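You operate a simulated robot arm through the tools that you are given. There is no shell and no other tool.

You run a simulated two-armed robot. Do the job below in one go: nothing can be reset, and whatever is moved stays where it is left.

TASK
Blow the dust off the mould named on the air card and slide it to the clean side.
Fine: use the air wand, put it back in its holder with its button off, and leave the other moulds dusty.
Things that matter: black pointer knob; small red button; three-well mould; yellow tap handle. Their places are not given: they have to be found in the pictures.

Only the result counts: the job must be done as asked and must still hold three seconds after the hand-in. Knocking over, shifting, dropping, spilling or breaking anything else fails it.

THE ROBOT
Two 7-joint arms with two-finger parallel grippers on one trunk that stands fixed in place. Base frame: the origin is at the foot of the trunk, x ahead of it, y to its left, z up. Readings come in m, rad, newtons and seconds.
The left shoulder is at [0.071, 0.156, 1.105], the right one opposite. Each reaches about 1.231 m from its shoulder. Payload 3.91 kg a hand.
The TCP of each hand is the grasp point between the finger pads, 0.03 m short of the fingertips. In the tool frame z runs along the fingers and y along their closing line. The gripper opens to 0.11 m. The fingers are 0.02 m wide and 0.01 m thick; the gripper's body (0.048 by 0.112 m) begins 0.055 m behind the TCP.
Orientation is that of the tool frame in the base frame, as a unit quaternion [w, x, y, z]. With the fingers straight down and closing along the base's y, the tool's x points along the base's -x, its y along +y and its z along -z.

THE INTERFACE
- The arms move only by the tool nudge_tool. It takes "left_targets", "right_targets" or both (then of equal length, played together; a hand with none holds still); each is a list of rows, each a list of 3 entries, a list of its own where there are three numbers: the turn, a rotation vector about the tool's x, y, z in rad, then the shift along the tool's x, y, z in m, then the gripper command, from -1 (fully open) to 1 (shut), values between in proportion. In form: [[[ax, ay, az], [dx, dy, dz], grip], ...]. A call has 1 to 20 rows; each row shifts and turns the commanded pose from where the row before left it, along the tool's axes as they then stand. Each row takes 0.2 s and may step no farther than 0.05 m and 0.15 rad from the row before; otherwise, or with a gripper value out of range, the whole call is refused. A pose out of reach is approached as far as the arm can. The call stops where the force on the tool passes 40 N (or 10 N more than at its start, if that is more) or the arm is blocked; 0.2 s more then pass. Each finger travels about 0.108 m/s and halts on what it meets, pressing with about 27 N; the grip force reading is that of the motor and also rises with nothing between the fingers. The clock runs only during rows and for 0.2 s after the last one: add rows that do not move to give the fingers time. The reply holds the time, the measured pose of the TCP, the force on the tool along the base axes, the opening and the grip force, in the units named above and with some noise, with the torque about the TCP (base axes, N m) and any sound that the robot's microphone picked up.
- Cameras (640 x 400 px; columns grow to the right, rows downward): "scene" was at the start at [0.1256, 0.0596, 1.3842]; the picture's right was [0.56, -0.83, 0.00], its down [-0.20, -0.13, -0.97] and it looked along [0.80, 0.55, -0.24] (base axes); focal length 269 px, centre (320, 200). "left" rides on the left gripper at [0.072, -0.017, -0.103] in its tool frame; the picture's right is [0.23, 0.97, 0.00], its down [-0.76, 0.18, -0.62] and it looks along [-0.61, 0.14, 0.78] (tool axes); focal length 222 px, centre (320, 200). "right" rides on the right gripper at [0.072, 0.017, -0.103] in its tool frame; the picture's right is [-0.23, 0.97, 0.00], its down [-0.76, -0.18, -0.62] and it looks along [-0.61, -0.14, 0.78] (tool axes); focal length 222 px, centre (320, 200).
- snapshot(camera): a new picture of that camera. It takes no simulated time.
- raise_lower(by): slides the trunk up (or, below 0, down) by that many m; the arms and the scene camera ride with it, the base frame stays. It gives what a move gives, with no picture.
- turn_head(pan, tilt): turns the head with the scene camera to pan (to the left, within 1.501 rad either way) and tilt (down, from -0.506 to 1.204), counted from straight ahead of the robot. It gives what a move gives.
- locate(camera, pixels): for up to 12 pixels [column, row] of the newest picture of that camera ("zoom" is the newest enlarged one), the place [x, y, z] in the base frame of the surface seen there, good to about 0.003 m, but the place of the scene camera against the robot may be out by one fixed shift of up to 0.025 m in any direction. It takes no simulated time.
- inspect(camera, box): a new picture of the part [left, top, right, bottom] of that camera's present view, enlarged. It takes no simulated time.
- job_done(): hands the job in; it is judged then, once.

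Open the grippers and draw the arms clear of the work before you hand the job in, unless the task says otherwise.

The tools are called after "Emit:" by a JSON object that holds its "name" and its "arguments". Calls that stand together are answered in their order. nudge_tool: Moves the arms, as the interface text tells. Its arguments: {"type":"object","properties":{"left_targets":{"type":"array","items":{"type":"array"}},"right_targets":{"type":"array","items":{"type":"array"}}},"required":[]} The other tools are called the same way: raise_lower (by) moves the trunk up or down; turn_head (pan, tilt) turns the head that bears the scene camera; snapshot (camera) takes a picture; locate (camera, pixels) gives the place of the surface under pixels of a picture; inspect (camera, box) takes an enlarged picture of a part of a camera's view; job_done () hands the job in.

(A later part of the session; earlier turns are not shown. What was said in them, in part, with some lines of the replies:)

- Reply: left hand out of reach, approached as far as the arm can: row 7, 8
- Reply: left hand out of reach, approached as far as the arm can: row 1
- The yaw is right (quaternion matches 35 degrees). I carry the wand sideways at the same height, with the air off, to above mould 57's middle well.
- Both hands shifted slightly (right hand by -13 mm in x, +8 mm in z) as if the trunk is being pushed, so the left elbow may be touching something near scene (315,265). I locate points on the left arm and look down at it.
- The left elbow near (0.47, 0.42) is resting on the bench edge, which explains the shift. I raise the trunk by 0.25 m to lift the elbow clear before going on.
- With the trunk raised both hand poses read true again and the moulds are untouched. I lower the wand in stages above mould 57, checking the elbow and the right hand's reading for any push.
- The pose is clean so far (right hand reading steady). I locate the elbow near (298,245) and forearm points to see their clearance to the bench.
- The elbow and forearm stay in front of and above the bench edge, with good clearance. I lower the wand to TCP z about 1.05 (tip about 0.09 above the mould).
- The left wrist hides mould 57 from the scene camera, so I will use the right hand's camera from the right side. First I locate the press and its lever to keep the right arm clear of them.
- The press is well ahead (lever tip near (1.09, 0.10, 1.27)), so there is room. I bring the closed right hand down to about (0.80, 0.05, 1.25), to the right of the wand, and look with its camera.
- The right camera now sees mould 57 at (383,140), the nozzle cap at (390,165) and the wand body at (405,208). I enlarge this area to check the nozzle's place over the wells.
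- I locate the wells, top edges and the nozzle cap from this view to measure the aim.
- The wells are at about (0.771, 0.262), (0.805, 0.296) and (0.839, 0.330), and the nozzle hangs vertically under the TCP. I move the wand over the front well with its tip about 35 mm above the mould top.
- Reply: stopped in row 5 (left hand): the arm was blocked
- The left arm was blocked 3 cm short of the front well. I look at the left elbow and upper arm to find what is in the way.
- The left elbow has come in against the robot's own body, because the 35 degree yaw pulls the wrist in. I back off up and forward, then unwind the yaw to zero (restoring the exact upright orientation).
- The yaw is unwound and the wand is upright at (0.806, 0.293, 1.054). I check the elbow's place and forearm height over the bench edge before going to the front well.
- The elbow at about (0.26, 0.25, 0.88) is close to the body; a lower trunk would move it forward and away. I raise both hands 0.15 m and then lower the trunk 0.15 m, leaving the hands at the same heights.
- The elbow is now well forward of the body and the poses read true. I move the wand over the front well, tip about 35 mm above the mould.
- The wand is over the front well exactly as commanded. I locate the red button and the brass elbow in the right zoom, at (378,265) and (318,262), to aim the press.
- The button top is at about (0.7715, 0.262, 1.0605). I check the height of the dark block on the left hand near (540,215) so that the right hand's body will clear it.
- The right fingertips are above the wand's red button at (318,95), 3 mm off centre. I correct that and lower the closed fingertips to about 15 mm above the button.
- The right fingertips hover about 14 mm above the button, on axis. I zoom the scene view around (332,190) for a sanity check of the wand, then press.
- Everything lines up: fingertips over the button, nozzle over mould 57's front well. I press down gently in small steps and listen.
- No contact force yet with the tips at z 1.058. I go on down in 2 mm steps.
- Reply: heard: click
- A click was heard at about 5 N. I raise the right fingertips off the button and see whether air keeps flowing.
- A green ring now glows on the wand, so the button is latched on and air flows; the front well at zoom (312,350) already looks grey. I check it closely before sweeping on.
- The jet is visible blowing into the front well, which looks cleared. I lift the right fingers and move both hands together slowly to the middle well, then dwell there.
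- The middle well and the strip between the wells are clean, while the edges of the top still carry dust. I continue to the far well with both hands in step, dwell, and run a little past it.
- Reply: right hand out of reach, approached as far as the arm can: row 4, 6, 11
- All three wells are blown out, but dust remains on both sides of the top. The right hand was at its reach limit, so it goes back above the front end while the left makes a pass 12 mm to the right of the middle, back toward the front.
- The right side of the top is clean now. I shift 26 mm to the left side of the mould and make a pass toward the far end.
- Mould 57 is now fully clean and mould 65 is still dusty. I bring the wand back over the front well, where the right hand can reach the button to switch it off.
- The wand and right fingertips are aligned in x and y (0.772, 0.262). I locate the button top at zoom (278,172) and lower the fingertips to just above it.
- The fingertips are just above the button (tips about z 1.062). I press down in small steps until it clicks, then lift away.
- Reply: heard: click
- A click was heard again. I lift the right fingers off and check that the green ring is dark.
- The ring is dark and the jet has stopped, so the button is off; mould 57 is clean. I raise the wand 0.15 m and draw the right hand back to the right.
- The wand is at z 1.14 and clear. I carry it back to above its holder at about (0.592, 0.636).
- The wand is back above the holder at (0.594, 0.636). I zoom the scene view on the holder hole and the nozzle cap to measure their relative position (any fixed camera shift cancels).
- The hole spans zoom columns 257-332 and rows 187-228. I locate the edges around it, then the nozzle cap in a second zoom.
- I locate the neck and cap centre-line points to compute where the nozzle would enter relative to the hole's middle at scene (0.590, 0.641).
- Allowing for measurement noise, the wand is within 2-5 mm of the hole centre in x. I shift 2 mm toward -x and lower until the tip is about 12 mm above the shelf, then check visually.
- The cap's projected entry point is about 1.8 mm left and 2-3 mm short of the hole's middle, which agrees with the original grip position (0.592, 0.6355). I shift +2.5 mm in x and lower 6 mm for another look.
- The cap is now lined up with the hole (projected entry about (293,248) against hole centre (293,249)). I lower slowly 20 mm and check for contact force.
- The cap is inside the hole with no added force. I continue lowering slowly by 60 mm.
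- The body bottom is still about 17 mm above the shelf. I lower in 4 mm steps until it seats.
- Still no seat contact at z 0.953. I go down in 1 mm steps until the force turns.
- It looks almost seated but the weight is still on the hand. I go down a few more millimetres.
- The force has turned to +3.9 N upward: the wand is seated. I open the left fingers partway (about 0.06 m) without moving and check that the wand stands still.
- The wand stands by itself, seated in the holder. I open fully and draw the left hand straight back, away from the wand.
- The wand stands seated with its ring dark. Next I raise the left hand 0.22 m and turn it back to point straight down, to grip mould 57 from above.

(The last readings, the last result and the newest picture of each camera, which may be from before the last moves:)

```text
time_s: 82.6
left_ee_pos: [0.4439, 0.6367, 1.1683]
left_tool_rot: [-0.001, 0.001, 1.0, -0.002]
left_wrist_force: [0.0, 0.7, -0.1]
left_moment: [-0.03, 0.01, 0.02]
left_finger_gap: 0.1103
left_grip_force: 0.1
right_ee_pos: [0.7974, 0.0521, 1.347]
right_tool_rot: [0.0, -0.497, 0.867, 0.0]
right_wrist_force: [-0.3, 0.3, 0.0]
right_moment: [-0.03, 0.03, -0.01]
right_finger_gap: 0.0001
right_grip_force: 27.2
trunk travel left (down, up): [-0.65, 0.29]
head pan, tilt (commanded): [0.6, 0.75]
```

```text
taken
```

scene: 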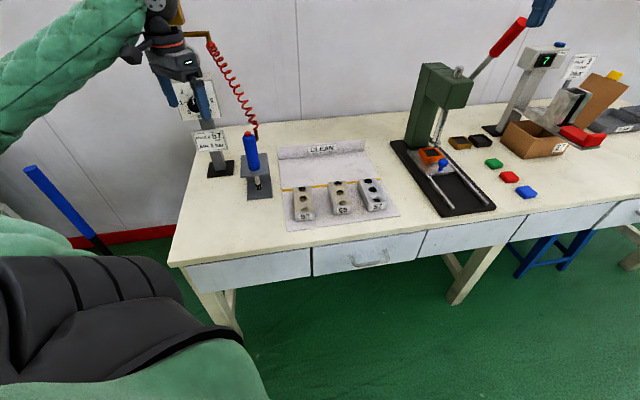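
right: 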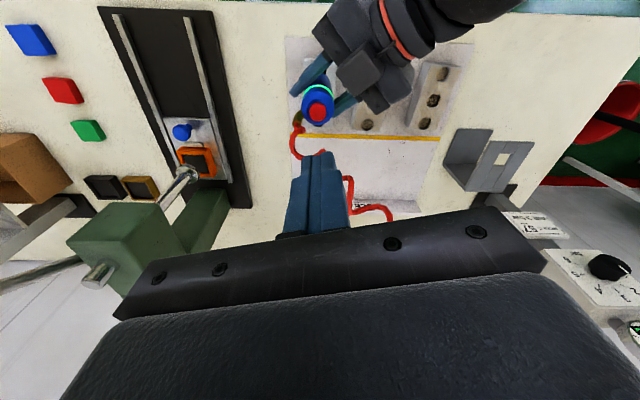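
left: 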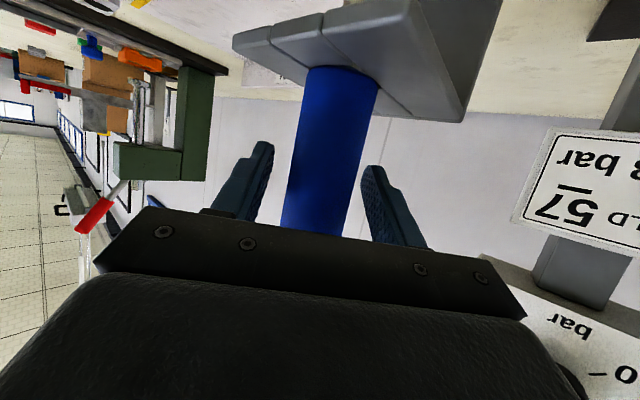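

The left hand points down at (0.444, 0.637, 1.168). I move it right by 0.2 m, away from the hose, and yaw it 45 degrees so the fingers close across mould 57.

Emit:
{"name": "nudge_tool", "arguments": {"left_targets": [[[0, 0, 0], [0, -0.04, 0], -1], [[0, 0, 0], [0, -0.04, 0], -1], [[0, 0, 0], [0, -0.04, 0], -1], [[0, 0, 0], [0, -0.04, 0], -1], [[0, 0, 0], [0, -0.04, 0], -1], [[0, 0, -0.1309], [0, 0, 0], -1], [[0, 0, -0.1309], [0, 0, 0], -1], [[0, 0, -0.1309], [0, 0, 0], -1], [[0, 0, -0.1309], [0, 0, 0], -1], [[0, 0, -0.1309], [0, 0, 0], -1], [[0, 0, -0.1309], [0, 0, 0], -1], [[0, 0, 0], [0, 0, 0], -1]]}}

Emit:
{"name": "snapshot", "arguments": {"camera": "scene"}}

```text
time_s: 85.2
left_ee_pos: [0.4423, 0.4354, 1.1705]
left_tool_rot: [-0.001, -0.384, 0.923, -0.002]
left_wrist_force: [1.0, -0.5, -0.6]
left_moment: [-0.03, 0.06, 0.03]
left_finger_gap: 0.1099
left_grip_force: 0.0
right_ee_pos: [0.7965, 0.0496, 1.3473]
right_tool_rot: [0.001, -0.497, 0.868, 0.001]
right_wrist_force: [0.7, 0.5, -0.1]
right_moment: [0.02, -0.01, 0.01]
right_finger_gap: 0.0002
right_grip_force: 26.4
trunk travel left (down, up): [-0.65, 0.29]
head pan, tilt (commanded): [0.6, 0.75]
```

```text
taken
```

scene: 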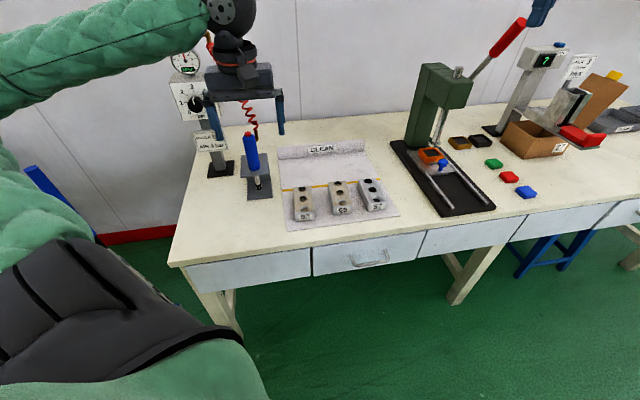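

The yaw is right. I now carry the open left hand to above mould 57's centre at z about 1.05.

Emit:
{"name": "nudge_tool", "arguments": {"left_targets": [[[0, 0, 0], [-0.01577, -0.0355, 0.012], -1], [[0, 0, 0], [-0.01577, -0.0355, 0.012], -1], [[0, 0, 0], [-0.01577, -0.0355, 0.012], -1], [[0, 0, 0], [-0.01577, -0.0355, 0.012], -1], [[0, 0, 0], [-0.01577, -0.0355, 0.012], -1], [[0, 0, 0], [-0.01577, -0.0355, 0.012], -1], [[0, 0, 0], [-0.01577, -0.0355, 0.012], -1], [[0, 0, 0], [-0.01577, -0.0355, 0.012], -1], [[0, 0, 0], [-0.01577, -0.0355, 0.012], -1], [[0, 0, 0], [-0.01577, -0.0355, 0.012], -1], [[0, 0, 0], [0, 0, 0], -1], [[0, 0, 0], [0, 0, 0], -1]]}}

Emit:
{"name": "snapshot", "arguments": {"camera": "left"}}

Emit:
{"name": "snapshot", "arguments": {"camera": "scene"}}

Emit:
{"name": "snapshot", "arguments": {"camera": "right"}}

```text
time_s: 87.8
left_ee_pos: [0.8078, 0.2969, 1.0513]
left_tool_rot: [0.0, -0.383, 0.924, -0.001]
left_wrist_force: [0.9, -0.3, -1.5]
left_moment: [0.03, 0.01, -0.02]
left_finger_gap: 0.1097
left_grip_force: 0.0
right_ee_pos: [0.7987, 0.0501, 1.3471]
right_tool_rot: [0.0, -0.498, 0.867, 0.001]
right_wrist_force: [0.1, -0.7, 0.4]
right_moment: [0.01, 0.01, 0.02]
right_finger_gap: 0.0001
right_grip_force: 26.7
trunk travel left (down, up): [-0.65, 0.29]
head pan, tilt (commanded): [0.6, 0.75]
```

```text
taken
```

left: 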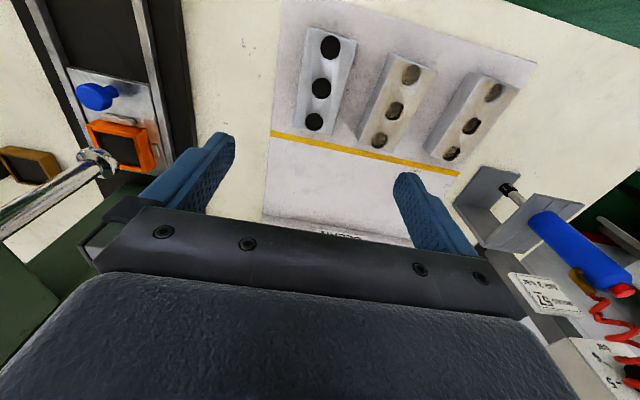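

```text
taken
```

scene: 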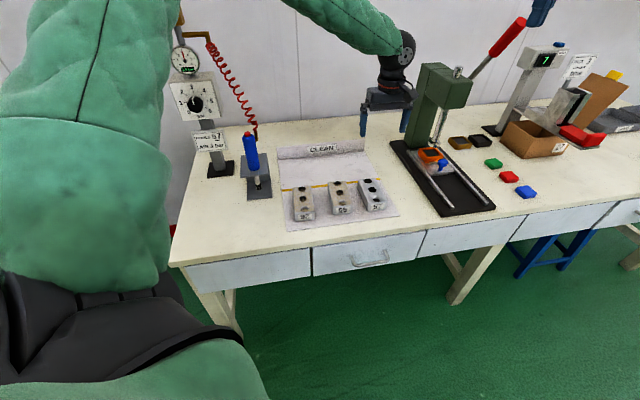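

```text
taken
```

right: 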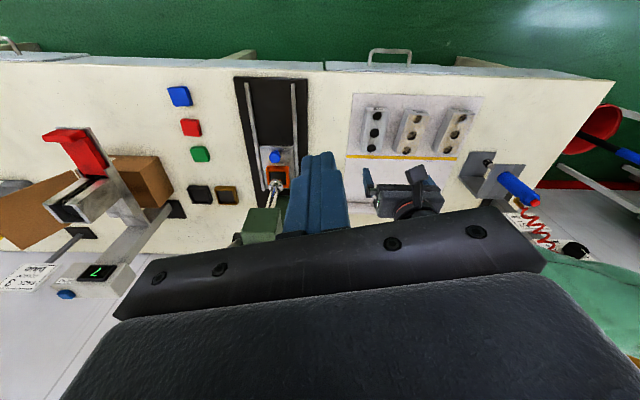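

The left arm is now elbow-up and clear of the bench. The left camera sees the clean mould 57 at (325,82) between the fingers; I enlarge and locate its sides.

Emit:
{"name": "inspect", "arguments": {"camera": "left", "box": [270, 10, 450, 160]}}

Emit:
{"name": "locate", "arguments": {"camera": "zoom", "pixels": [[175, 90], [148, 210], [127, 315], [130, 55], [225, 85], [85, 330], [170, 350], [105, 200], [200, 215], [270, 330], [330, 360], [180, 398]]}}

```text
2.67 times, centred on (360, 85) of left
```

zoom: 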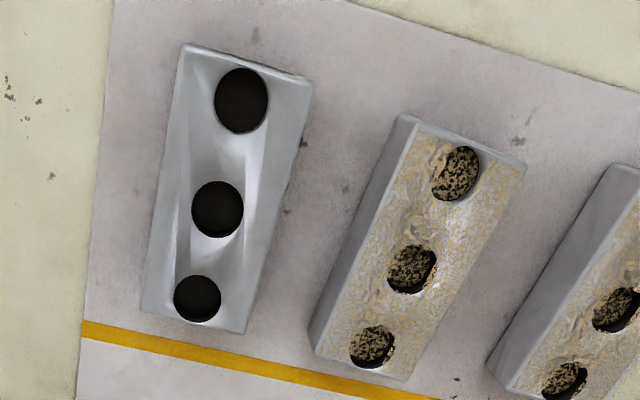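

```text
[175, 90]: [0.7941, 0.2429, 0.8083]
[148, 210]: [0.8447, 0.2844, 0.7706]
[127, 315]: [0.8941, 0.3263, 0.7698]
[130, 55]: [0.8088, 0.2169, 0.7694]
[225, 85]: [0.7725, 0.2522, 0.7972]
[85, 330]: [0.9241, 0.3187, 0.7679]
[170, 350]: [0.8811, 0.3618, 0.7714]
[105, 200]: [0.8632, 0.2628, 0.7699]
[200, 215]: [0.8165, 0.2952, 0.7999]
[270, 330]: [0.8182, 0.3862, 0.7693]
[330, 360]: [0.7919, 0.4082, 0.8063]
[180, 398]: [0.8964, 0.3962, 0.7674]
```

The zoom shows mould 57 fully clean with 65 and 92 still dusty. I locate its corners and wells for the grip.

Emit:
{"name": "locate", "arguments": {"camera": "zoom", "pixels": [[190, 55], [305, 87], [242, 325], [149, 303], [241, 100], [217, 210], [197, 298], [228, 155], [206, 255], [170, 180], [275, 200], [345, 180]]}}

```text
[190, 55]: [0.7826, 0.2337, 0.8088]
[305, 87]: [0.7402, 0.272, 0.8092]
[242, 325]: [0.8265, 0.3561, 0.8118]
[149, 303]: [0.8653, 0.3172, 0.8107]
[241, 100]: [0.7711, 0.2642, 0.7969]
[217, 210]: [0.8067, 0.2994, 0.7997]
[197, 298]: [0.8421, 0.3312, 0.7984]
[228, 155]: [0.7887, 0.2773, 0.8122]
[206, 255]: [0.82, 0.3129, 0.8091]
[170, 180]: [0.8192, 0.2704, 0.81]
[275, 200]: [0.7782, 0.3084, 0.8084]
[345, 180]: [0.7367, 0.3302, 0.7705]
```

Mould 57's centre is at about (0.804, 0.295), its long axis at 45 degrees. I correct the hand by 4 mm, set the opening to 0.085 m, and lower to z 0.87 (tips at 0.84, above the mould tops).

Emit:
{"name": "nudge_tool", "arguments": {"left_targets": [[[0, 0, 0], [0.00403, 0.00134, 0], -0.545], [[0, 0, 0], [0, 0, 0.03], -0.545], [[0, 0, 0], [0, 0, 0.03], -0.545], [[0, 0, 0], [0, 0, 0.03], -0.545], [[0, 0, 0], [0, 0, 0.03], -0.545], [[0, 0, 0], [0, 0, 0.03], -0.545], [[0, 0, 0], [0, 0, 0.03], -0.545], [[0, 0, 0], [0, 0, 0], -0.545], [[0, 0, 0], [0, 0, 0], -0.545]]}}

Emit:
{"name": "snapshot", "arguments": {"camera": "left"}}

Emit:
{"name": "inspect", "arguments": {"camera": "right", "box": [330, 80, 490, 230]}}

Emit:
{"name": "inspect", "arguments": {"camera": "scene", "box": [270, 120, 430, 240]}}

```text
time_s: 89.8
left_ee_pos: [0.8019, 0.2933, 0.8727]
left_tool_rot: [-0.002, -0.383, 0.924, -0.002]
left_wrist_force: [-0.1, 0.4, -0.3]
left_moment: [-0.01, 0.01, -0.03]
left_finger_gap: 0.0848
left_grip_force: 0.1
right_ee_pos: [0.797, 0.0505, 1.3473]
right_tool_rot: [0.0, -0.498, 0.867, 0.002]
right_wrist_force: [0.1, 0.1, 0.9]
right_moment: [0.0, 0.01, 0.0]
right_finger_gap: 0.0001
right_grip_force: 26.3
trunk travel left (down, up): [-0.65, 0.29]
head pan, tilt (commanded): [0.6, 0.75]
```

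```text
taken
```

left: 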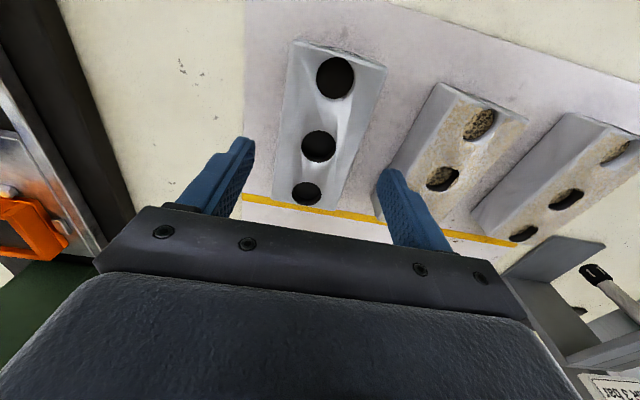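

```text
2.67 times, centred on (410, 155) of right
```

zoom: 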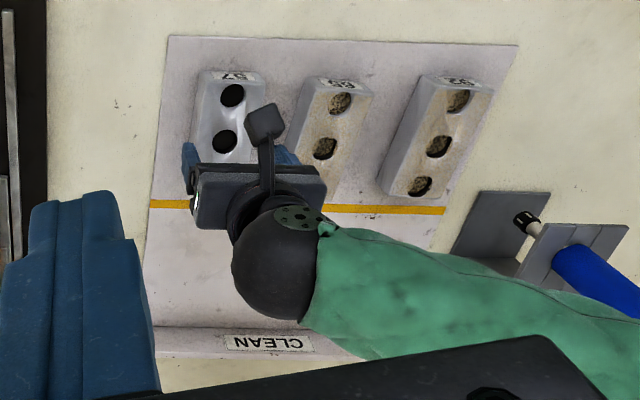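

```text
3.33 times, centred on (350, 180) of scene
```

zoom: 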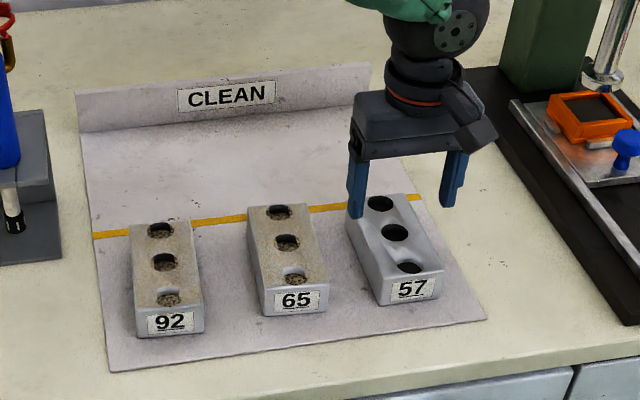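

The fingers straddle mould 57 correctly. In the right view the left forearm runs near the wand and hose, so I check its clearance with a full scene picture and locate points.

Emit:
{"name": "snapshot", "arguments": {"camera": "scene"}}

Emit:
{"name": "snapshot", "arguments": {"camera": "right"}}

Emit:
{"name": "locate", "arguments": {"camera": "right", "pixels": [[470, 190], [500, 200], [530, 215], [560, 230], [590, 245], [620, 260], [450, 210], [520, 240], [535, 195], [480, 172]]}}

```text
taken
```

scene: 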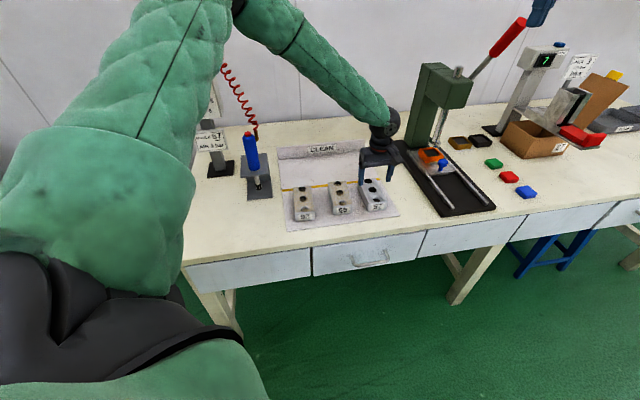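

```text
taken
```

right: 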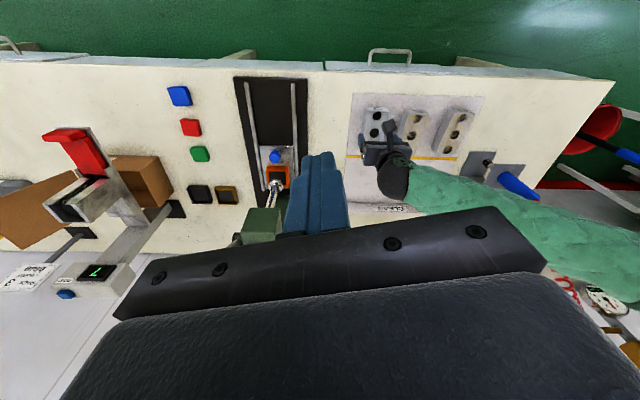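

```text
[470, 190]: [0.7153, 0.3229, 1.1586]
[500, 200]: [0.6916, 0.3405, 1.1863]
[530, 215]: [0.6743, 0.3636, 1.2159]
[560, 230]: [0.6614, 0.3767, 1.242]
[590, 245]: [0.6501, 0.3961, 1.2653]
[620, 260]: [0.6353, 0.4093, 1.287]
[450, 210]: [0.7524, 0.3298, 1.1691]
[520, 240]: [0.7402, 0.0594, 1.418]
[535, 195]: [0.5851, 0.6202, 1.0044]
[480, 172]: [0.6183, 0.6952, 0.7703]
```

The forearm is about 0.2 m from the wand and hose, so it is clear. I lower the fingers beside the mould to TCP z 0.806 (tips about 7 mm above the mat).

Emit:
{"name": "nudge_tool", "arguments": {"left_targets": [[[0, 0, 0], [0, 0, 0.022], -0.545], [[0, 0, 0], [0, 0, 0.022], -0.545], [[0, 0, 0], [0, 0, 0.0225], -0.545], [[0, 0, 0], [0, 0, 0], -0.545]]}}

Emit:
{"name": "inspect", "arguments": {"camera": "scene", "box": [270, 120, 430, 240]}}

Emit:
{"name": "snapshot", "arguments": {"camera": "left"}}

```text
time_s: 90.8
left_ee_pos: [0.7898, 0.3022, 0.8215]
left_tool_rot: [0.0, -0.382, 0.924, -0.001]
left_wrist_force: [0.6, -0.6, -0.2]
left_moment: [-0.01, 0.03, -0.03]
left_finger_gap: 0.0854
left_grip_force: 1.1
left hand out of reach, approached as far as the arm can: row 2, 3
right_ee_pos: [0.798, 0.0488, 1.3475]
right_tool_rot: [0.001, -0.497, 0.868, 0.0]
right_wrist_force: [-0.3, 0.1, -1.1]
right_moment: [0.0, 0.01, 0.0]
right_finger_gap: 0.0
right_grip_force: 26.9
trunk travel left (down, up): [-0.65, 0.29]
head pan, tilt (commanded): [0.6, 0.75]
```

```text
3.33 times, centred on (350, 180) of scene
```

zoom: 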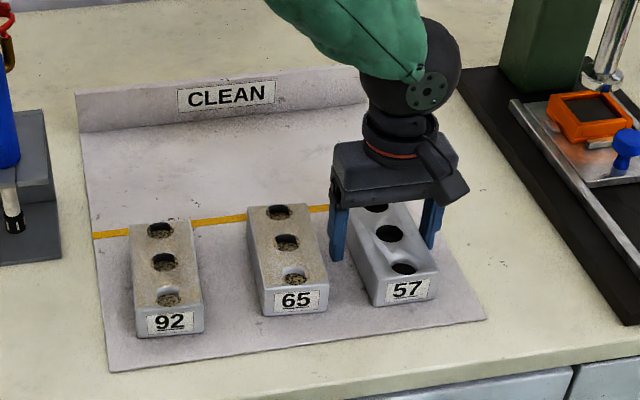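

```text
taken
```

left: 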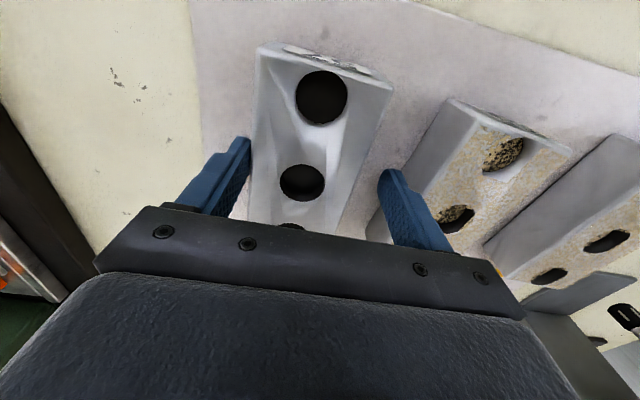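

The arm could not reach straight down there: the hand drifted to (0.790, 0.302, 0.822), 15 mm toward mould 65, just brushing mould 57 but not 65. I go back up with a correction to the mould's centre line, then will lower the trunk for better reach.

Emit:
{"name": "nudge_tool", "arguments": {"left_targets": [[[0, 0, 0], [-0.003, -0.009, -0.012], -0.545], [[0, 0, 0], [-0.002, -0.006, -0.02], -0.545], [[0, 0, 0], [0, 0, -0.04], -0.545], [[0, 0, 0], [0, 0, -0.04], -0.545], [[0, 0, 0], [0, 0, -0.04], -0.545], [[0, 0, 0], [0, 0, -0.04], -0.545], [[0, 0, 0], [0, 0, -0.04], -0.545], [[0, 0, 0], [0, 0, -0.03], -0.545], [[0, 0, 0], [0, 0, 0], -0.545]]}}

Emit:
{"name": "inspect", "arguments": {"camera": "scene", "box": [270, 120, 430, 240]}}

Emit:
{"name": "snapshot", "arguments": {"camera": "left"}}

```text
time_s: 92.8
left_ee_pos: [0.8021, 0.2942, 1.0813]
left_tool_rot: [-0.001, -0.383, 0.924, -0.001]
left_wrist_force: [0.3, -1.0, -1.1]
left_moment: [-0.02, 0.01, 0.0]
left_finger_gap: 0.0852
left_grip_force: 0.1
right_ee_pos: [0.7981, 0.0513, 1.347]
right_tool_rot: [0.0, -0.498, 0.867, 0.002]
right_wrist_force: [0.6, -0.4, 0.7]
right_moment: [0.0, 0.04, 0.03]
right_finger_gap: 0.0
right_grip_force: 26.9
trunk travel left (down, up): [-0.65, 0.29]
head pan, tilt (commanded): [0.6, 0.75]
```

```text
3.33 times, centred on (350, 180) of scene
```

zoom: 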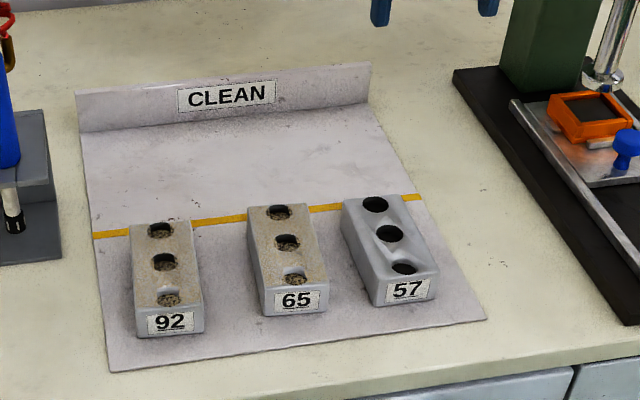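

```text
taken
```

left: 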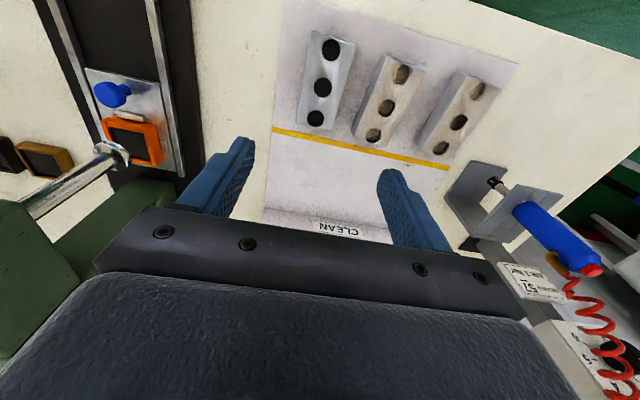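

Mould 57 only moved a millimetre or two and everything else stands as before. I lower the trunk by 0.2 m, which brings the left fingertips to about z 0.85 above the mould.

Emit:
{"name": "raise_lower", "arguments": {"by": -0.2}}

Emit:
{"name": "snapshot", "arguments": {"camera": "scene"}}

Emit:
{"name": "snapshot", "arguments": {"camera": "left"}}

Emit:
{"name": "snapshot", "arguments": {"camera": "right"}}

```text
time_s: 94.9
left_ee_pos: [0.8015, 0.2946, 0.8815]
left_tool_rot: [0.0, -0.383, 0.924, -0.001]
left_wrist_force: [0.4, 0.7, 0.4]
left_moment: [-0.01, 0.0, -0.01]
left_finger_gap: 0.0849
left_grip_force: 0.0
right_ee_pos: [0.7968, 0.0513, 1.1477]
right_tool_rot: [0.001, -0.498, 0.867, 0.001]
right_wrist_force: [0.2, 0.2, 0.2]
right_moment: [-0.04, 0.0, 0.02]
right_finger_gap: 0.0001
right_grip_force: 26.8
trunk travel left (down, up): [-0.45, 0.49]
head pan, tilt (commanded): [0.6, 0.75]
```

```text
taken
```

scene: 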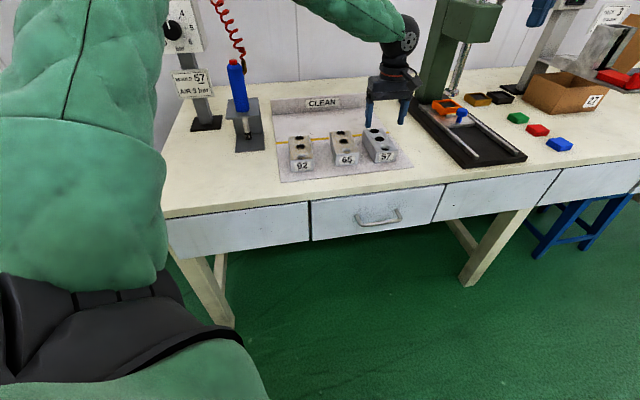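

```text
taken
```

left: 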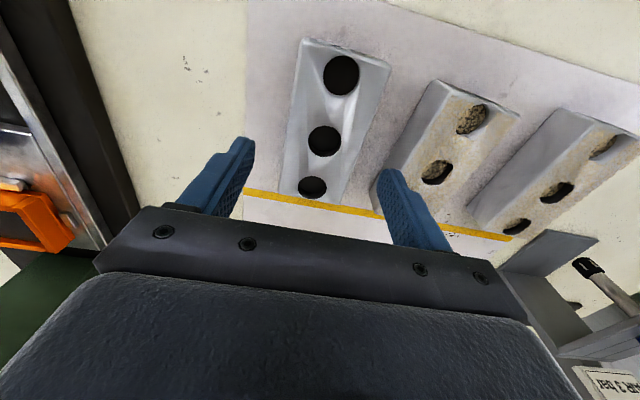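

```text
taken
```

right: 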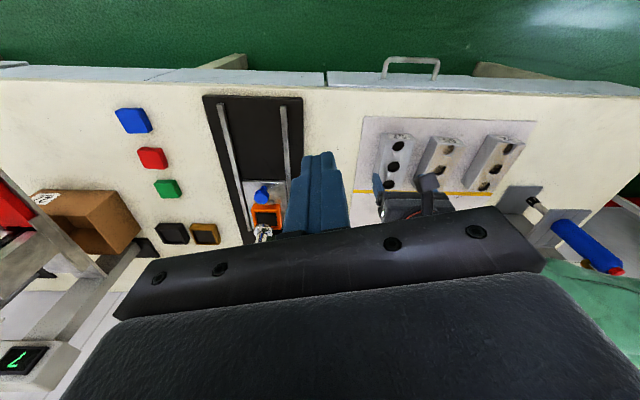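

The poses read true after lowering. I check the forearm near the wand at right-picture (590,280) for clearance.

Emit:
{"name": "locate", "arguments": {"camera": "right", "pixels": [[580, 272], [600, 285], [630, 290], [560, 262], [570, 290], [610, 265], [590, 248], [635, 280]]}}

Emit:
{"name": "locate", "arguments": {"camera": "scene", "pixels": [[380, 20], [350, 10], [310, 5], [410, 35], [345, 25], [150, 100], [120, 20], [240, 75]]}}

Emit:
{"name": "turn_head", "arguments": {"pan": 0.7, "tilt": 0.3}}

Emit:
{"name": "snapshot", "arguments": {"camera": "scene"}}

```text
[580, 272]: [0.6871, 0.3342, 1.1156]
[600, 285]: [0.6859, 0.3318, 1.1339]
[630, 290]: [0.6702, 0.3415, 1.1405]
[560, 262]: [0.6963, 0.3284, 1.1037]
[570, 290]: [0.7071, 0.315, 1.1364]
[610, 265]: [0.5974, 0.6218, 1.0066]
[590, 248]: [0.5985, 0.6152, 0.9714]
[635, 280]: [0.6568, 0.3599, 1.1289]
```

```text
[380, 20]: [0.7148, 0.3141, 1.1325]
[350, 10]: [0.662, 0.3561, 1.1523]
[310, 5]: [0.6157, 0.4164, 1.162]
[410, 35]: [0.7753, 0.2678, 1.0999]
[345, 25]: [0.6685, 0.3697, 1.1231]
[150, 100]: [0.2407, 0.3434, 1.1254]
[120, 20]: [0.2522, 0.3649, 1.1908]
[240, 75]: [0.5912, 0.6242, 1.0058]
```

```text
time_s: 95.8
left_ee_pos: [0.8022, 0.2944, 0.8815]
left_tool_rot: [0.0, -0.382, 0.924, -0.001]
left_wrist_force: [0.1, 0.0, -0.4]
left_moment: [0.01, 0.01, -0.02]
left_finger_gap: 0.085
left_grip_force: 0.0
right_ee_pos: [0.7972, 0.051, 1.1484]
right_tool_rot: [0.001, -0.497, 0.868, 0.002]
right_wrist_force: [0.5, 0.5, -0.5]
right_moment: [0.03, -0.04, -0.02]
right_finger_gap: 0.0001
right_grip_force: 27.3
trunk travel left (down, up): [-0.45, 0.49]
head pan, tilt (commanded): [0.7, 0.3]
```

```text
taken
```

scene: 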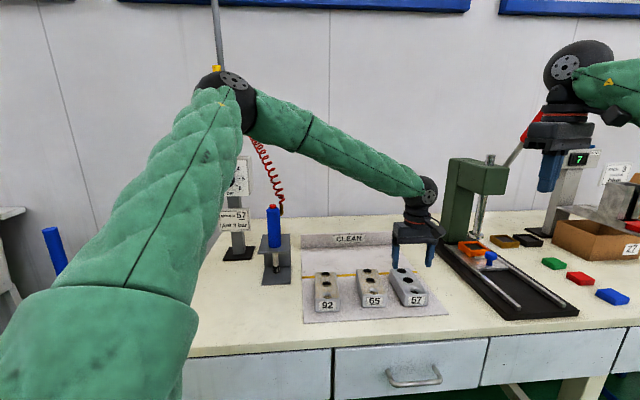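

This view shows the arm arching over with the elbow at (230,100). I locate the elbow relative to the gauge pole to be sure of clearance when the arm moves.

Emit:
{"name": "locate", "arguments": {"camera": "scene", "pixels": [[230, 82], [250, 110], [280, 115], [240, 170], [218, 40], [272, 215], [262, 155], [200, 110]]}}

```text
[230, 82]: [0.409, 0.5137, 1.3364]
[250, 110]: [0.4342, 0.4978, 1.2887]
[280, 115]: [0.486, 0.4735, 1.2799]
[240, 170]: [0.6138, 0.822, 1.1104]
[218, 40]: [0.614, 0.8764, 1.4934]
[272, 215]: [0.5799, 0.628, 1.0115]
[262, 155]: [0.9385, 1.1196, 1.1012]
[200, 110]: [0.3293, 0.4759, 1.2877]
```

The elbow is about 0.25 m from the pole and hose, fine. I re-locate mould 57's corners in the left camera after its slight shift.

Emit:
{"name": "inspect", "arguments": {"camera": "left", "box": [250, 20, 420, 220]}}

Emit:
{"name": "locate", "arguments": {"camera": "left", "pixels": [[308, 42], [386, 65], [344, 196], [284, 185], [341, 75], [324, 140], [312, 188], [296, 110], [366, 130], [332, 108]]}}

```text
2.00 times, centred on (335, 120) of left
```

zoom: 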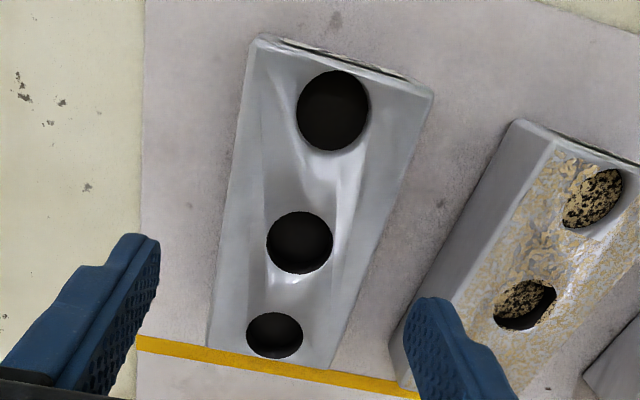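

```text
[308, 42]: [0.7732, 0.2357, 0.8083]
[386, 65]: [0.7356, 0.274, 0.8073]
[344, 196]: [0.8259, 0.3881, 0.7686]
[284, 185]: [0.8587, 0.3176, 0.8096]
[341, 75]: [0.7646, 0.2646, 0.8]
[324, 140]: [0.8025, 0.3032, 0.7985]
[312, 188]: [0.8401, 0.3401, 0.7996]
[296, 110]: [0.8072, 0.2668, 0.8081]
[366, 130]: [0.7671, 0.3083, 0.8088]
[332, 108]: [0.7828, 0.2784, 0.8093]
```

Mould 57 shifted about 5 mm toward the left, centre now near (0.800, 0.299). I re-centre the hand by 5 mm and lower to z about 0.806.

Emit:
{"name": "nudge_tool", "arguments": {"left_targets": [[[0, 0, 0], [-0.002, 0.005, 0], -0.545], [[0, 0, 0], [0, 0, 0.02], -0.545], [[0, 0, 0], [0, 0, 0.02], -0.545], [[0, 0, 0], [0, 0, 0.02], -0.545], [[0, 0, 0], [0, 0, 0], -0.545]]}}

Emit:
{"name": "snapshot", "arguments": {"camera": "left"}}

Emit:
{"name": "inspect", "arguments": {"camera": "scene", "box": [290, 200, 460, 330]}}

```text
time_s: 97.0
left_ee_pos: [0.7992, 0.2988, 0.8236]
left_tool_rot: [-0.002, -0.383, 0.924, -0.001]
left_wrist_force: [-0.6, 0.6, -0.5]
left_moment: [0.0, 0.03, 0.02]
left_finger_gap: 0.0847
left_grip_force: 0.0
right_ee_pos: [0.7976, 0.0515, 1.1477]
right_tool_rot: [0.0, -0.498, 0.867, 0.001]
right_wrist_force: [0.0, 0.1, -0.6]
right_moment: [0.0, 0.02, 0.02]
right_finger_gap: 0.0001
right_grip_force: 26.9
trunk travel left (down, up): [-0.45, 0.49]
head pan, tilt (commanded): [0.7, 0.3]
```

```text
taken
```

left: 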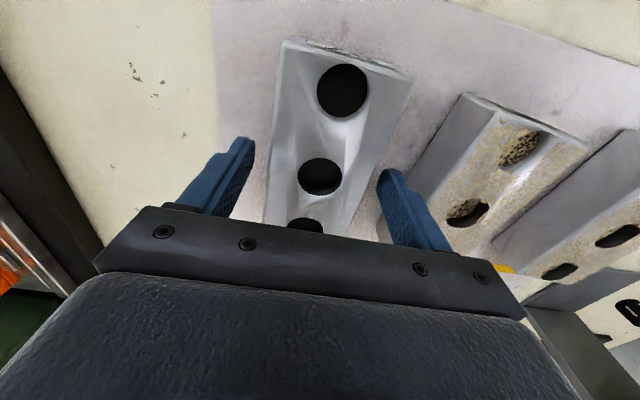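

```text
3.08 times, centred on (375, 265) of scene
```

zoom: 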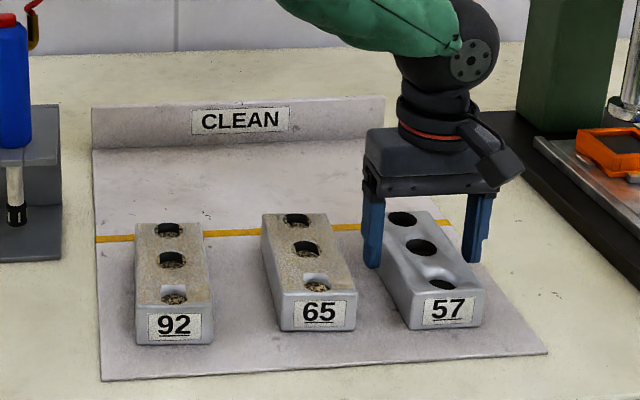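

Now the hand follows exactly, with the fingers on both sides of mould 57. I lower the last 17 mm and close on the mould.

Emit:
{"name": "nudge_tool", "arguments": {"left_targets": [[[0, 0, 0], [0, 0, 0.0085], -0.545], [[0, 0, 0], [0, 0, 0.008], -0.545], [[0, 0, 0], [0, 0, 0], -0.545], [[0, 0, 0], [0, 0, 0], 0.0], [[0, 0, 0], [0, 0, 0], 1], [[0, 0, 0], [0, 0, 0], 1], [[0, 0, 0], [0, 0, 0], 1]]}}

Emit:
{"name": "inspect", "arguments": {"camera": "scene", "box": [290, 200, 460, 330]}}

```text
time_s: 98.6
left_ee_pos: [0.7999, 0.3003, 0.8059]
left_tool_rot: [0.0, -0.383, 0.924, -0.001]
left_wrist_force: [-0.3, -0.7, 0.0]
left_moment: [0.08, -0.22, -0.1]
left_finger_gap: 0.0659
left_grip_force: 26.9
right_ee_pos: [0.7982, 0.0508, 1.1479]
right_tool_rot: [0.0, -0.498, 0.867, 0.001]
right_wrist_force: [-0.1, -0.7, -0.6]
right_moment: [0.02, 0.0, -0.01]
right_finger_gap: 0.0
right_grip_force: 27.0
trunk travel left (down, up): [-0.45, 0.49]
head pan, tilt (commanded): [0.7, 0.3]
```

```text
3.08 times, centred on (375, 265) of scene
```

zoom: 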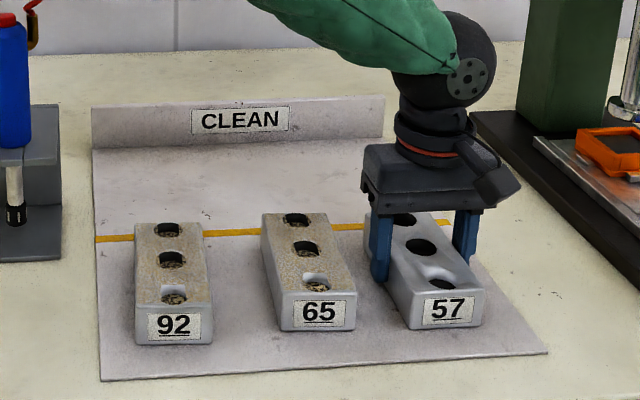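

The mould is held (gap 0.066 at its base, 27 N). I slide it along its lane toward the clean side, first 0.1 m at slow speed.

Emit:
{"name": "nudge_tool", "arguments": {"left_targets": [[[0, 0, 0], [-0.01, 0, 0], 1], [[0, 0, 0], [-0.018, 0, 0], 1], [[0, 0, 0], [-0.018, 0, 0], 1], [[0, 0, 0], [-0.018, 0, 0], 1], [[0, 0, 0], [-0.018, 0, 0], 1], [[0, 0, 0], [-0.018, 0, 0], 1], [[0, 0, 0], [0, 0, 0], 1]]}}

Emit:
{"name": "inspect", "arguments": {"camera": "scene", "box": [290, 200, 460, 330]}}

```text
time_s: 100.2
left_ee_pos: [0.8701, 0.3705, 0.8064]
left_tool_rot: [-0.001, -0.382, 0.924, 0.0]
left_wrist_force: [0.8, -0.4, 1.7]
left_moment: [-0.18, 0.51, 0.0]
left_finger_gap: 0.0659
left_grip_force: 26.8
right_ee_pos: [0.7972, 0.0502, 1.1473]
right_tool_rot: [0.0, -0.497, 0.868, 0.001]
right_wrist_force: [-0.9, 0.5, -0.5]
right_moment: [-0.01, -0.01, -0.02]
right_finger_gap: 0.0002
right_grip_force: 27.3
trunk travel left (down, up): [-0.45, 0.49]
head pan, tilt (commanded): [0.7, 0.3]
```

```text
3.08 times, centred on (375, 265) of scene
```

zoom: 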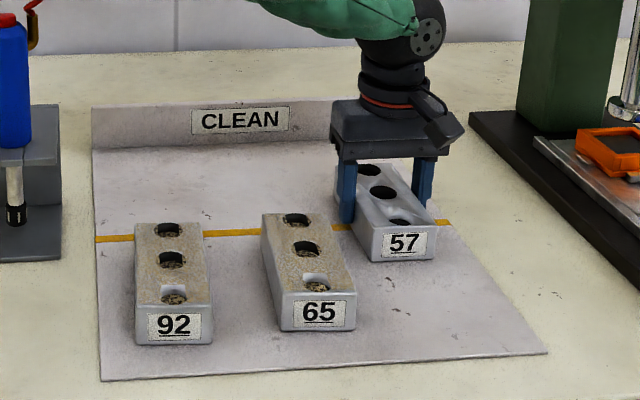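

The mould slid 0.1 m straight and 65 and 92 are untouched. I slide another 0.1 m.

Emit:
{"name": "nudge_tool", "arguments": {"left_targets": [[[0, 0, 0], [-0.01, 0, 0], 1], [[0, 0, 0], [-0.018, 0, 0], 1], [[0, 0, 0], [-0.018, 0, 0], 1], [[0, 0, 0], [-0.018, 0, 0], 1], [[0, 0, 0], [-0.018, 0, 0], 1], [[0, 0, 0], [-0.018, 0, 0], 1], [[0, 0, 0], [0, 0, 0], 1]]}}

Emit:
{"name": "inspect", "arguments": {"camera": "scene", "box": [290, 200, 460, 330]}}

Emit:
{"name": "inspect", "arguments": {"camera": "right", "box": [340, 100, 560, 270]}}

```text
time_s: 101.8
left_ee_pos: [0.9417, 0.4417, 0.8068]
left_tool_rot: [0.0, -0.382, 0.924, 0.0]
left_wrist_force: [0.9, 0.4, 3.0]
left_moment: [0.0, 0.34, 0.02]
left_finger_gap: 0.0658
left_grip_force: 26.7
right_ee_pos: [0.797, 0.0505, 1.1478]
right_tool_rot: [0.0, -0.498, 0.867, 0.001]
right_wrist_force: [0.6, -0.1, 0.2]
right_moment: [0.03, 0.01, -0.01]
right_finger_gap: 0.0
right_grip_force: 26.6
trunk travel left (down, up): [-0.45, 0.49]
head pan, tilt (commanded): [0.7, 0.3]
```

```text
3.08 times, centred on (375, 265) of scene
```

zoom: 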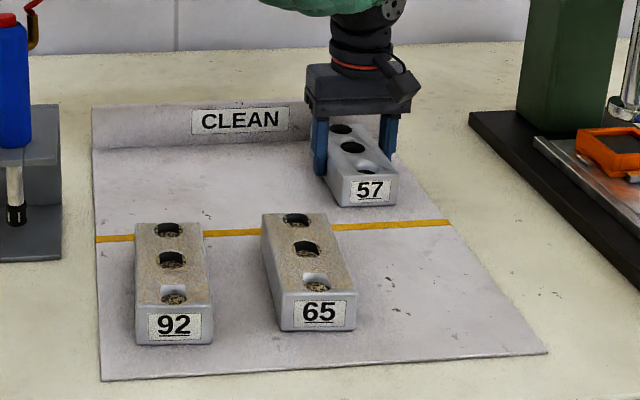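

```text
2.35 times, centred on (450, 185) of right
```

zoom: 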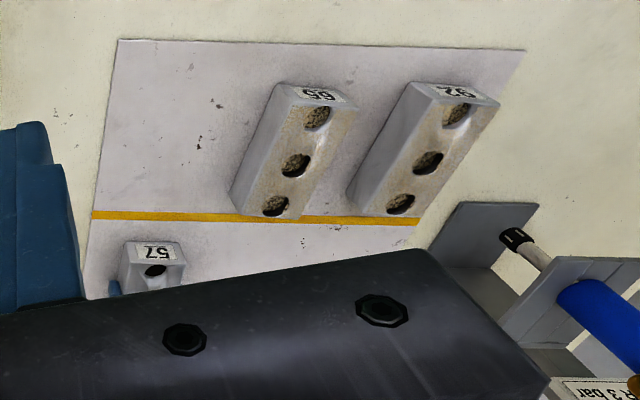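

Mould 57 now lies fully beyond the yellow line, about 3 cm past it and clear of the back wall. I release it and lift the left hand straight up.

Emit:
{"name": "nudge_tool", "arguments": {"left_targets": [[[0, 0, 0], [0, 0, 0], -0.3], [[0, 0, 0], [0, 0, 0], -0.545], [[0, 0, 0], [0, 0, 0], -0.545], [[0, 0, 0], [0, 0, 0], -0.545], [[0, 0, 0], [0, 0, -0.015], -0.545], [[0, 0, 0], [0, 0, -0.03], -0.545], [[0, 0, 0], [0, 0, -0.04], -0.545], [[0, 0, 0], [0, 0, -0.04], -0.545], [[0, 0, 0], [0, 0, -0.04], -0.545], [[0, 0, 0], [0, 0, -0.04], -0.545], [[0, 0, 0], [0, 0, 0], -0.545]]}}

Emit:
{"name": "snapshot", "arguments": {"camera": "scene"}}

Emit:
{"name": "inspect", "arguments": {"camera": "scene", "box": [290, 200, 460, 330]}}

```text
time_s: 104.2
left_ee_pos: [0.9418, 0.4398, 1.0097]
left_tool_rot: [-0.001, -0.382, 0.924, -0.002]
left_wrist_force: [0.1, -0.7, -0.6]
left_moment: [-0.03, 0.03, -0.01]
left_finger_gap: 0.085
left_grip_force: 0.1
right_ee_pos: [0.7968, 0.0505, 1.1461]
right_tool_rot: [0.001, -0.498, 0.867, 0.0]
right_wrist_force: [-0.3, -0.3, 0.4]
right_moment: [0.0, 0.01, 0.0]
right_finger_gap: 0.0
right_grip_force: 26.9
trunk travel left (down, up): [-0.45, 0.49]
head pan, tilt (commanded): [0.7, 0.3]
```

```text
taken
```

scene: 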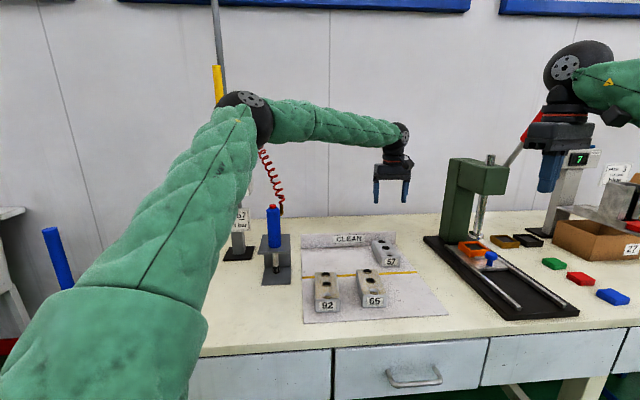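

```text
3.08 times, centred on (375, 265) of scene
```

zoom: 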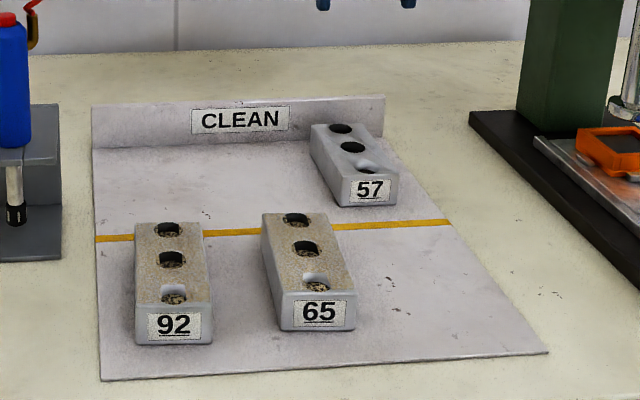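

Mould 57 is clean and on the clean side; the others are dusty and in place. I raise the trunk 0.2 m to lift both arms clear before drawing them back.

Emit:
{"name": "raise_lower", "arguments": {"by": 0.2}}

Emit:
{"name": "snapshot", "arguments": {"camera": "scene"}}

```text
time_s: 106.4
left_ee_pos: [0.9417, 0.4402, 1.2096]
left_tool_rot: [-0.001, -0.382, 0.924, -0.001]
left_wrist_force: [0.6, -0.1, 0.4]
left_moment: [-0.01, 0.03, 0.02]
left_finger_gap: 0.0852
left_grip_force: 0.1
right_ee_pos: [0.7968, 0.0517, 1.3461]
right_tool_rot: [0.0, -0.498, 0.867, 0.001]
right_wrist_force: [0.2, -0.2, 0.3]
right_moment: [0.01, 0.01, -0.01]
right_finger_gap: 0.0
right_grip_force: 26.3
trunk travel left (down, up): [-0.65, 0.29]
head pan, tilt (commanded): [0.7, 0.3]
```

```text
taken
```

scene: 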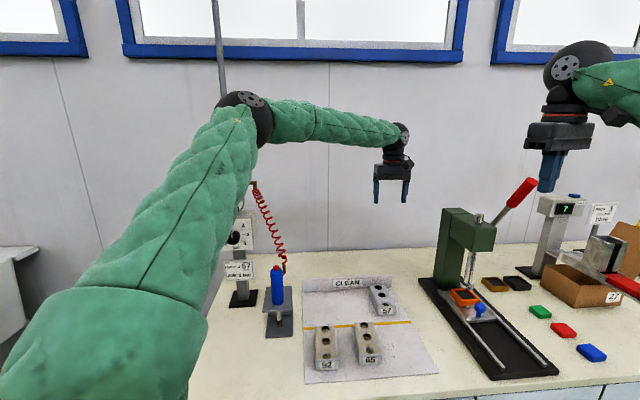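

Both arms are high and clear. I draw the left hand back along its earlier path toward the robot and the right hand back too, both opening.

Emit:
{"name": "nudge_tool", "arguments": {"left_targets": [[[0, 0, 0], [0.0397, -0.001, 0], -1], [[0, 0, 0], [0.0397, -0.001, 0], -1], [[0, 0, 0], [0.0397, -0.001, 0], -1], [[0, 0, 0], [0.0397, -0.001, 0], -1], [[0, 0, 0], [0.0397, -0.001, 0], -1], [[0, 0, 0], [0.0197, 0.0361, 0], -1], [[0, 0, 0], [0.0197, 0.0361, 0], -1], [[0, 0, 0], [0.0197, 0.0361, 0], -1], [[0, 0, 0], [0.0197, 0.0361, 0], -1], [[0, 0, 0], [0.0197, 0.0361, 0], -1], [[0, 0, 0], [0.0197, 0.0361, 0], -1], [[0, 0, 0], [0.0197, 0.0361, 0], -1], [[0, 0, 0], [0, 0, 0], -1]], "right_targets": [[[0, 0, 0], [0.03, 0.0234, -0.0077], -1], [[0, 0, 0], [0.03, 0.0234, -0.0077], -1], [[0, 0, 0], [0.03, 0.0234, -0.0077], -1], [[0, 0, 0], [0.03, 0.0234, -0.0077], -1], [[0, 0, 0], [0.03, 0.0234, -0.0077], -1], [[0, 0, 0], [0.03, 0.0234, -0.0077], -1], [[0, 0, 0], [0.03, 0.0234, -0.0077], -1], [[0, 0, 0], [0, 0, 0], -1], [[0, 0, 0], [0, 0, 0], -1], [[0, 0, 0], [0, 0, 0], -1], [[0, 0, 0], [0, 0, 0], -1], [[0, 0, 0], [0, 0, 0], -1], [[0, 0, 0], [0, 0, 0], -1]]}}

Emit:
{"name": "turn_head", "arguments": {"pan": 0.6, "tilt": 0.55}}

Emit:
{"name": "snapshot", "arguments": {"camera": "scene"}}

```text
time_s: 109.2
left_ee_pos: [0.531, 0.3805, 1.2095]
left_tool_rot: [-0.001, -0.382, 0.924, 0.001]
left_wrist_force: [0.8, 0.5, 0.1]
left_moment: [0.0, 0.02, 0.0]
left_finger_gap: 0.1097
left_grip_force: 0.1
right_ee_pos: [0.5527, -0.0502, 1.4009]
right_tool_rot: [0.0, -0.497, 0.867, 0.002]
right_wrist_force: [-0.1, -0.3, -0.1]
right_moment: [0.04, 0.01, -0.02]
right_finger_gap: 0.11
right_grip_force: 0.1
trunk travel left (down, up): [-0.65, 0.29]
head pan, tilt (commanded): [0.7, 0.3]
```

```text
time_s: 110.0
left_ee_pos: [0.5284, 0.3806, 1.2112]
left_tool_rot: [-0.001, -0.383, 0.924, -0.001]
left_wrist_force: [-0.7, -0.5, -0.5]
left_moment: [0.02, -0.02, -0.03]
left_finger_gap: 0.11
left_grip_force: 0.1
right_ee_pos: [0.5494, -0.0484, 1.4019]
right_tool_rot: [0.0, -0.499, 0.867, -0.001]
right_wrist_force: [-0.5, 0.4, 0.1]
right_moment: [0.03, -0.01, 0.03]
right_finger_gap: 0.11
right_grip_force: 0.1
trunk travel left (down, up): [-0.65, 0.29]
head pan, tilt (commanded): [0.6, 0.55]
```

```text
taken
```

scene: 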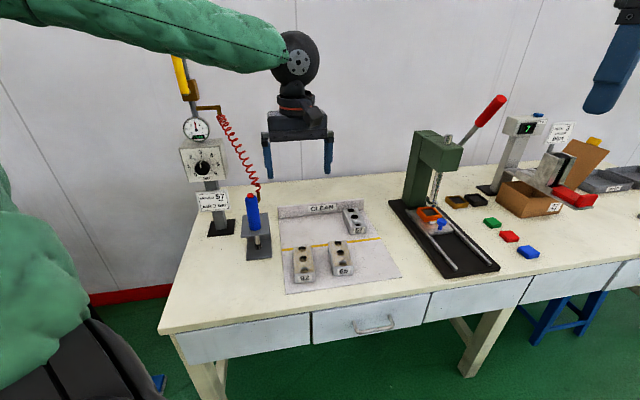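

Both hands are open and back. I draw the left hand a little further toward the robot and inspect the final state of the wand, gauge and moulds.

Emit:
{"name": "nudge_tool", "arguments": {"left_targets": [[[0, 0, 0], [0.018, 0.03, 0], -1], [[0, 0, 0], [0.018, 0.03, 0], -1], [[0, 0, 0], [0.018, 0.03, 0], -1], [[0, 0, 0], [0, 0, 0], -1]]}}

Emit:
{"name": "snapshot", "arguments": {"camera": "scene"}}

Emit:
{"name": "inspect", "arguments": {"camera": "scene", "box": [170, 100, 290, 270]}}

Emit:
{"name": "inspect", "arguments": {"camera": "scene", "box": [265, 190, 405, 300]}}

Emit:
{"name": "inspect", "arguments": {"camera": "scene", "box": [235, 185, 285, 265]}}

```text
time_s: 111.0
left_ee_pos: [0.4277, 0.4041, 1.2084]
left_tool_rot: [-0.001, -0.383, 0.924, -0.001]
left_wrist_force: [0.5, 0.2, -0.8]
left_moment: [-0.02, -0.01, -0.05]
left_finger_gap: 0.1098
left_grip_force: 0.0
right_ee_pos: [0.5514, -0.0489, 1.4013]
right_tool_rot: [0.001, -0.498, 0.867, 0.001]
right_wrist_force: [0.3, -0.4, 0.1]
right_moment: [0.0, 0.01, -0.01]
right_finger_gap: 0.1099
right_grip_force: 0.0
trunk travel left (down, up): [-0.65, 0.29]
head pan, tilt (commanded): [0.6, 0.55]
```

```text
taken
```

scene: 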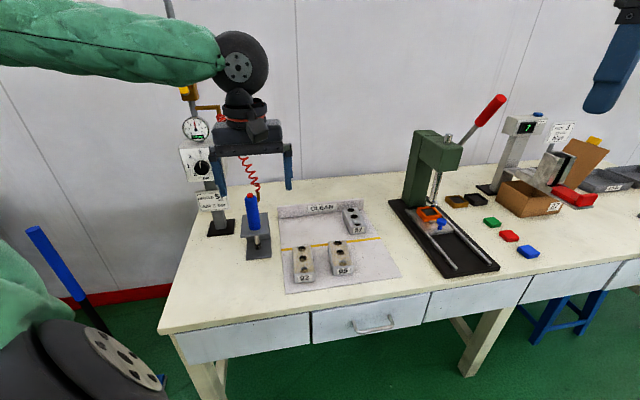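

```text
2.35 times, centred on (230, 185) of scene
```

zoom: 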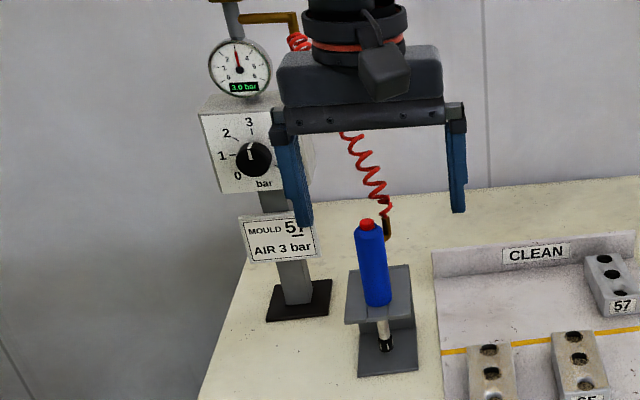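

```text
3.64 times, centred on (335, 245) of scene
```

zoom: 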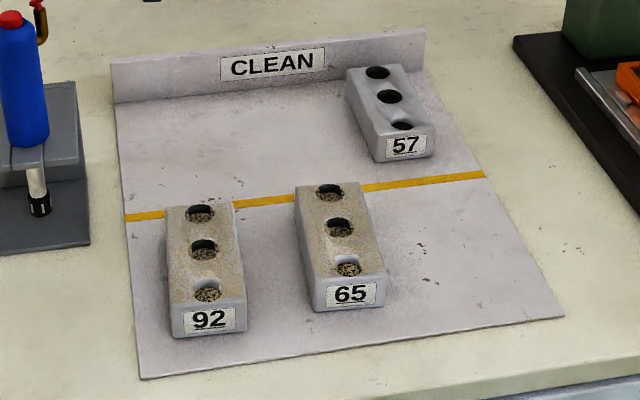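

```text
5.00 times, centred on (260, 225) of scene
```

zoom: 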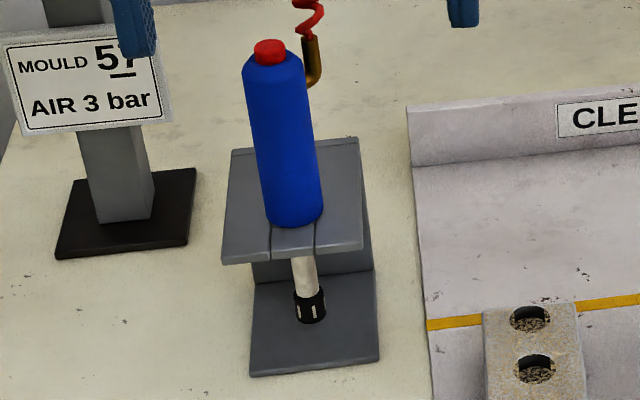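

The final pictures show mould 57 clean and fully past the yellow line. The wand is seated in its holder with the ring dark, the gauge reads 3.0 bar, and moulds 65 and 92 are still dusty and in place. Both grippers are open and clear, so I hand the job in.

Emit:
{"name": "job_done", "arguments": {}}

```text
The job is handed in.
```

The job is done and handed in; I haven't been told how it was judged.

- **Mould 57:** This is the one named on the air card. I blew the dust out of all three wells and off its top with the air wand at 3.0 bar. It then went to the clean side and sits about 3 cm past the yellow line.
- **Air wand:** It is back in its holder and standing on its own. Its button clicked off and the green ring went dark.
- **Other moulds:** Moulds 65 and 92 are still dusty and in their places.
- **Knob and tap:** I left both alone because the gauge already read 3.0 bar, as the card asks.
- **Contacts along the way:**
  - The left elbow leaned on the bench edge once and later came up against the robot's own body.
  - While lining up to grip mould 57, a finger nudged it about 5 mm within its lane.
  - In the pictures, nothing else was moved.

Both grippers are open and both arms are drawn back from the work.
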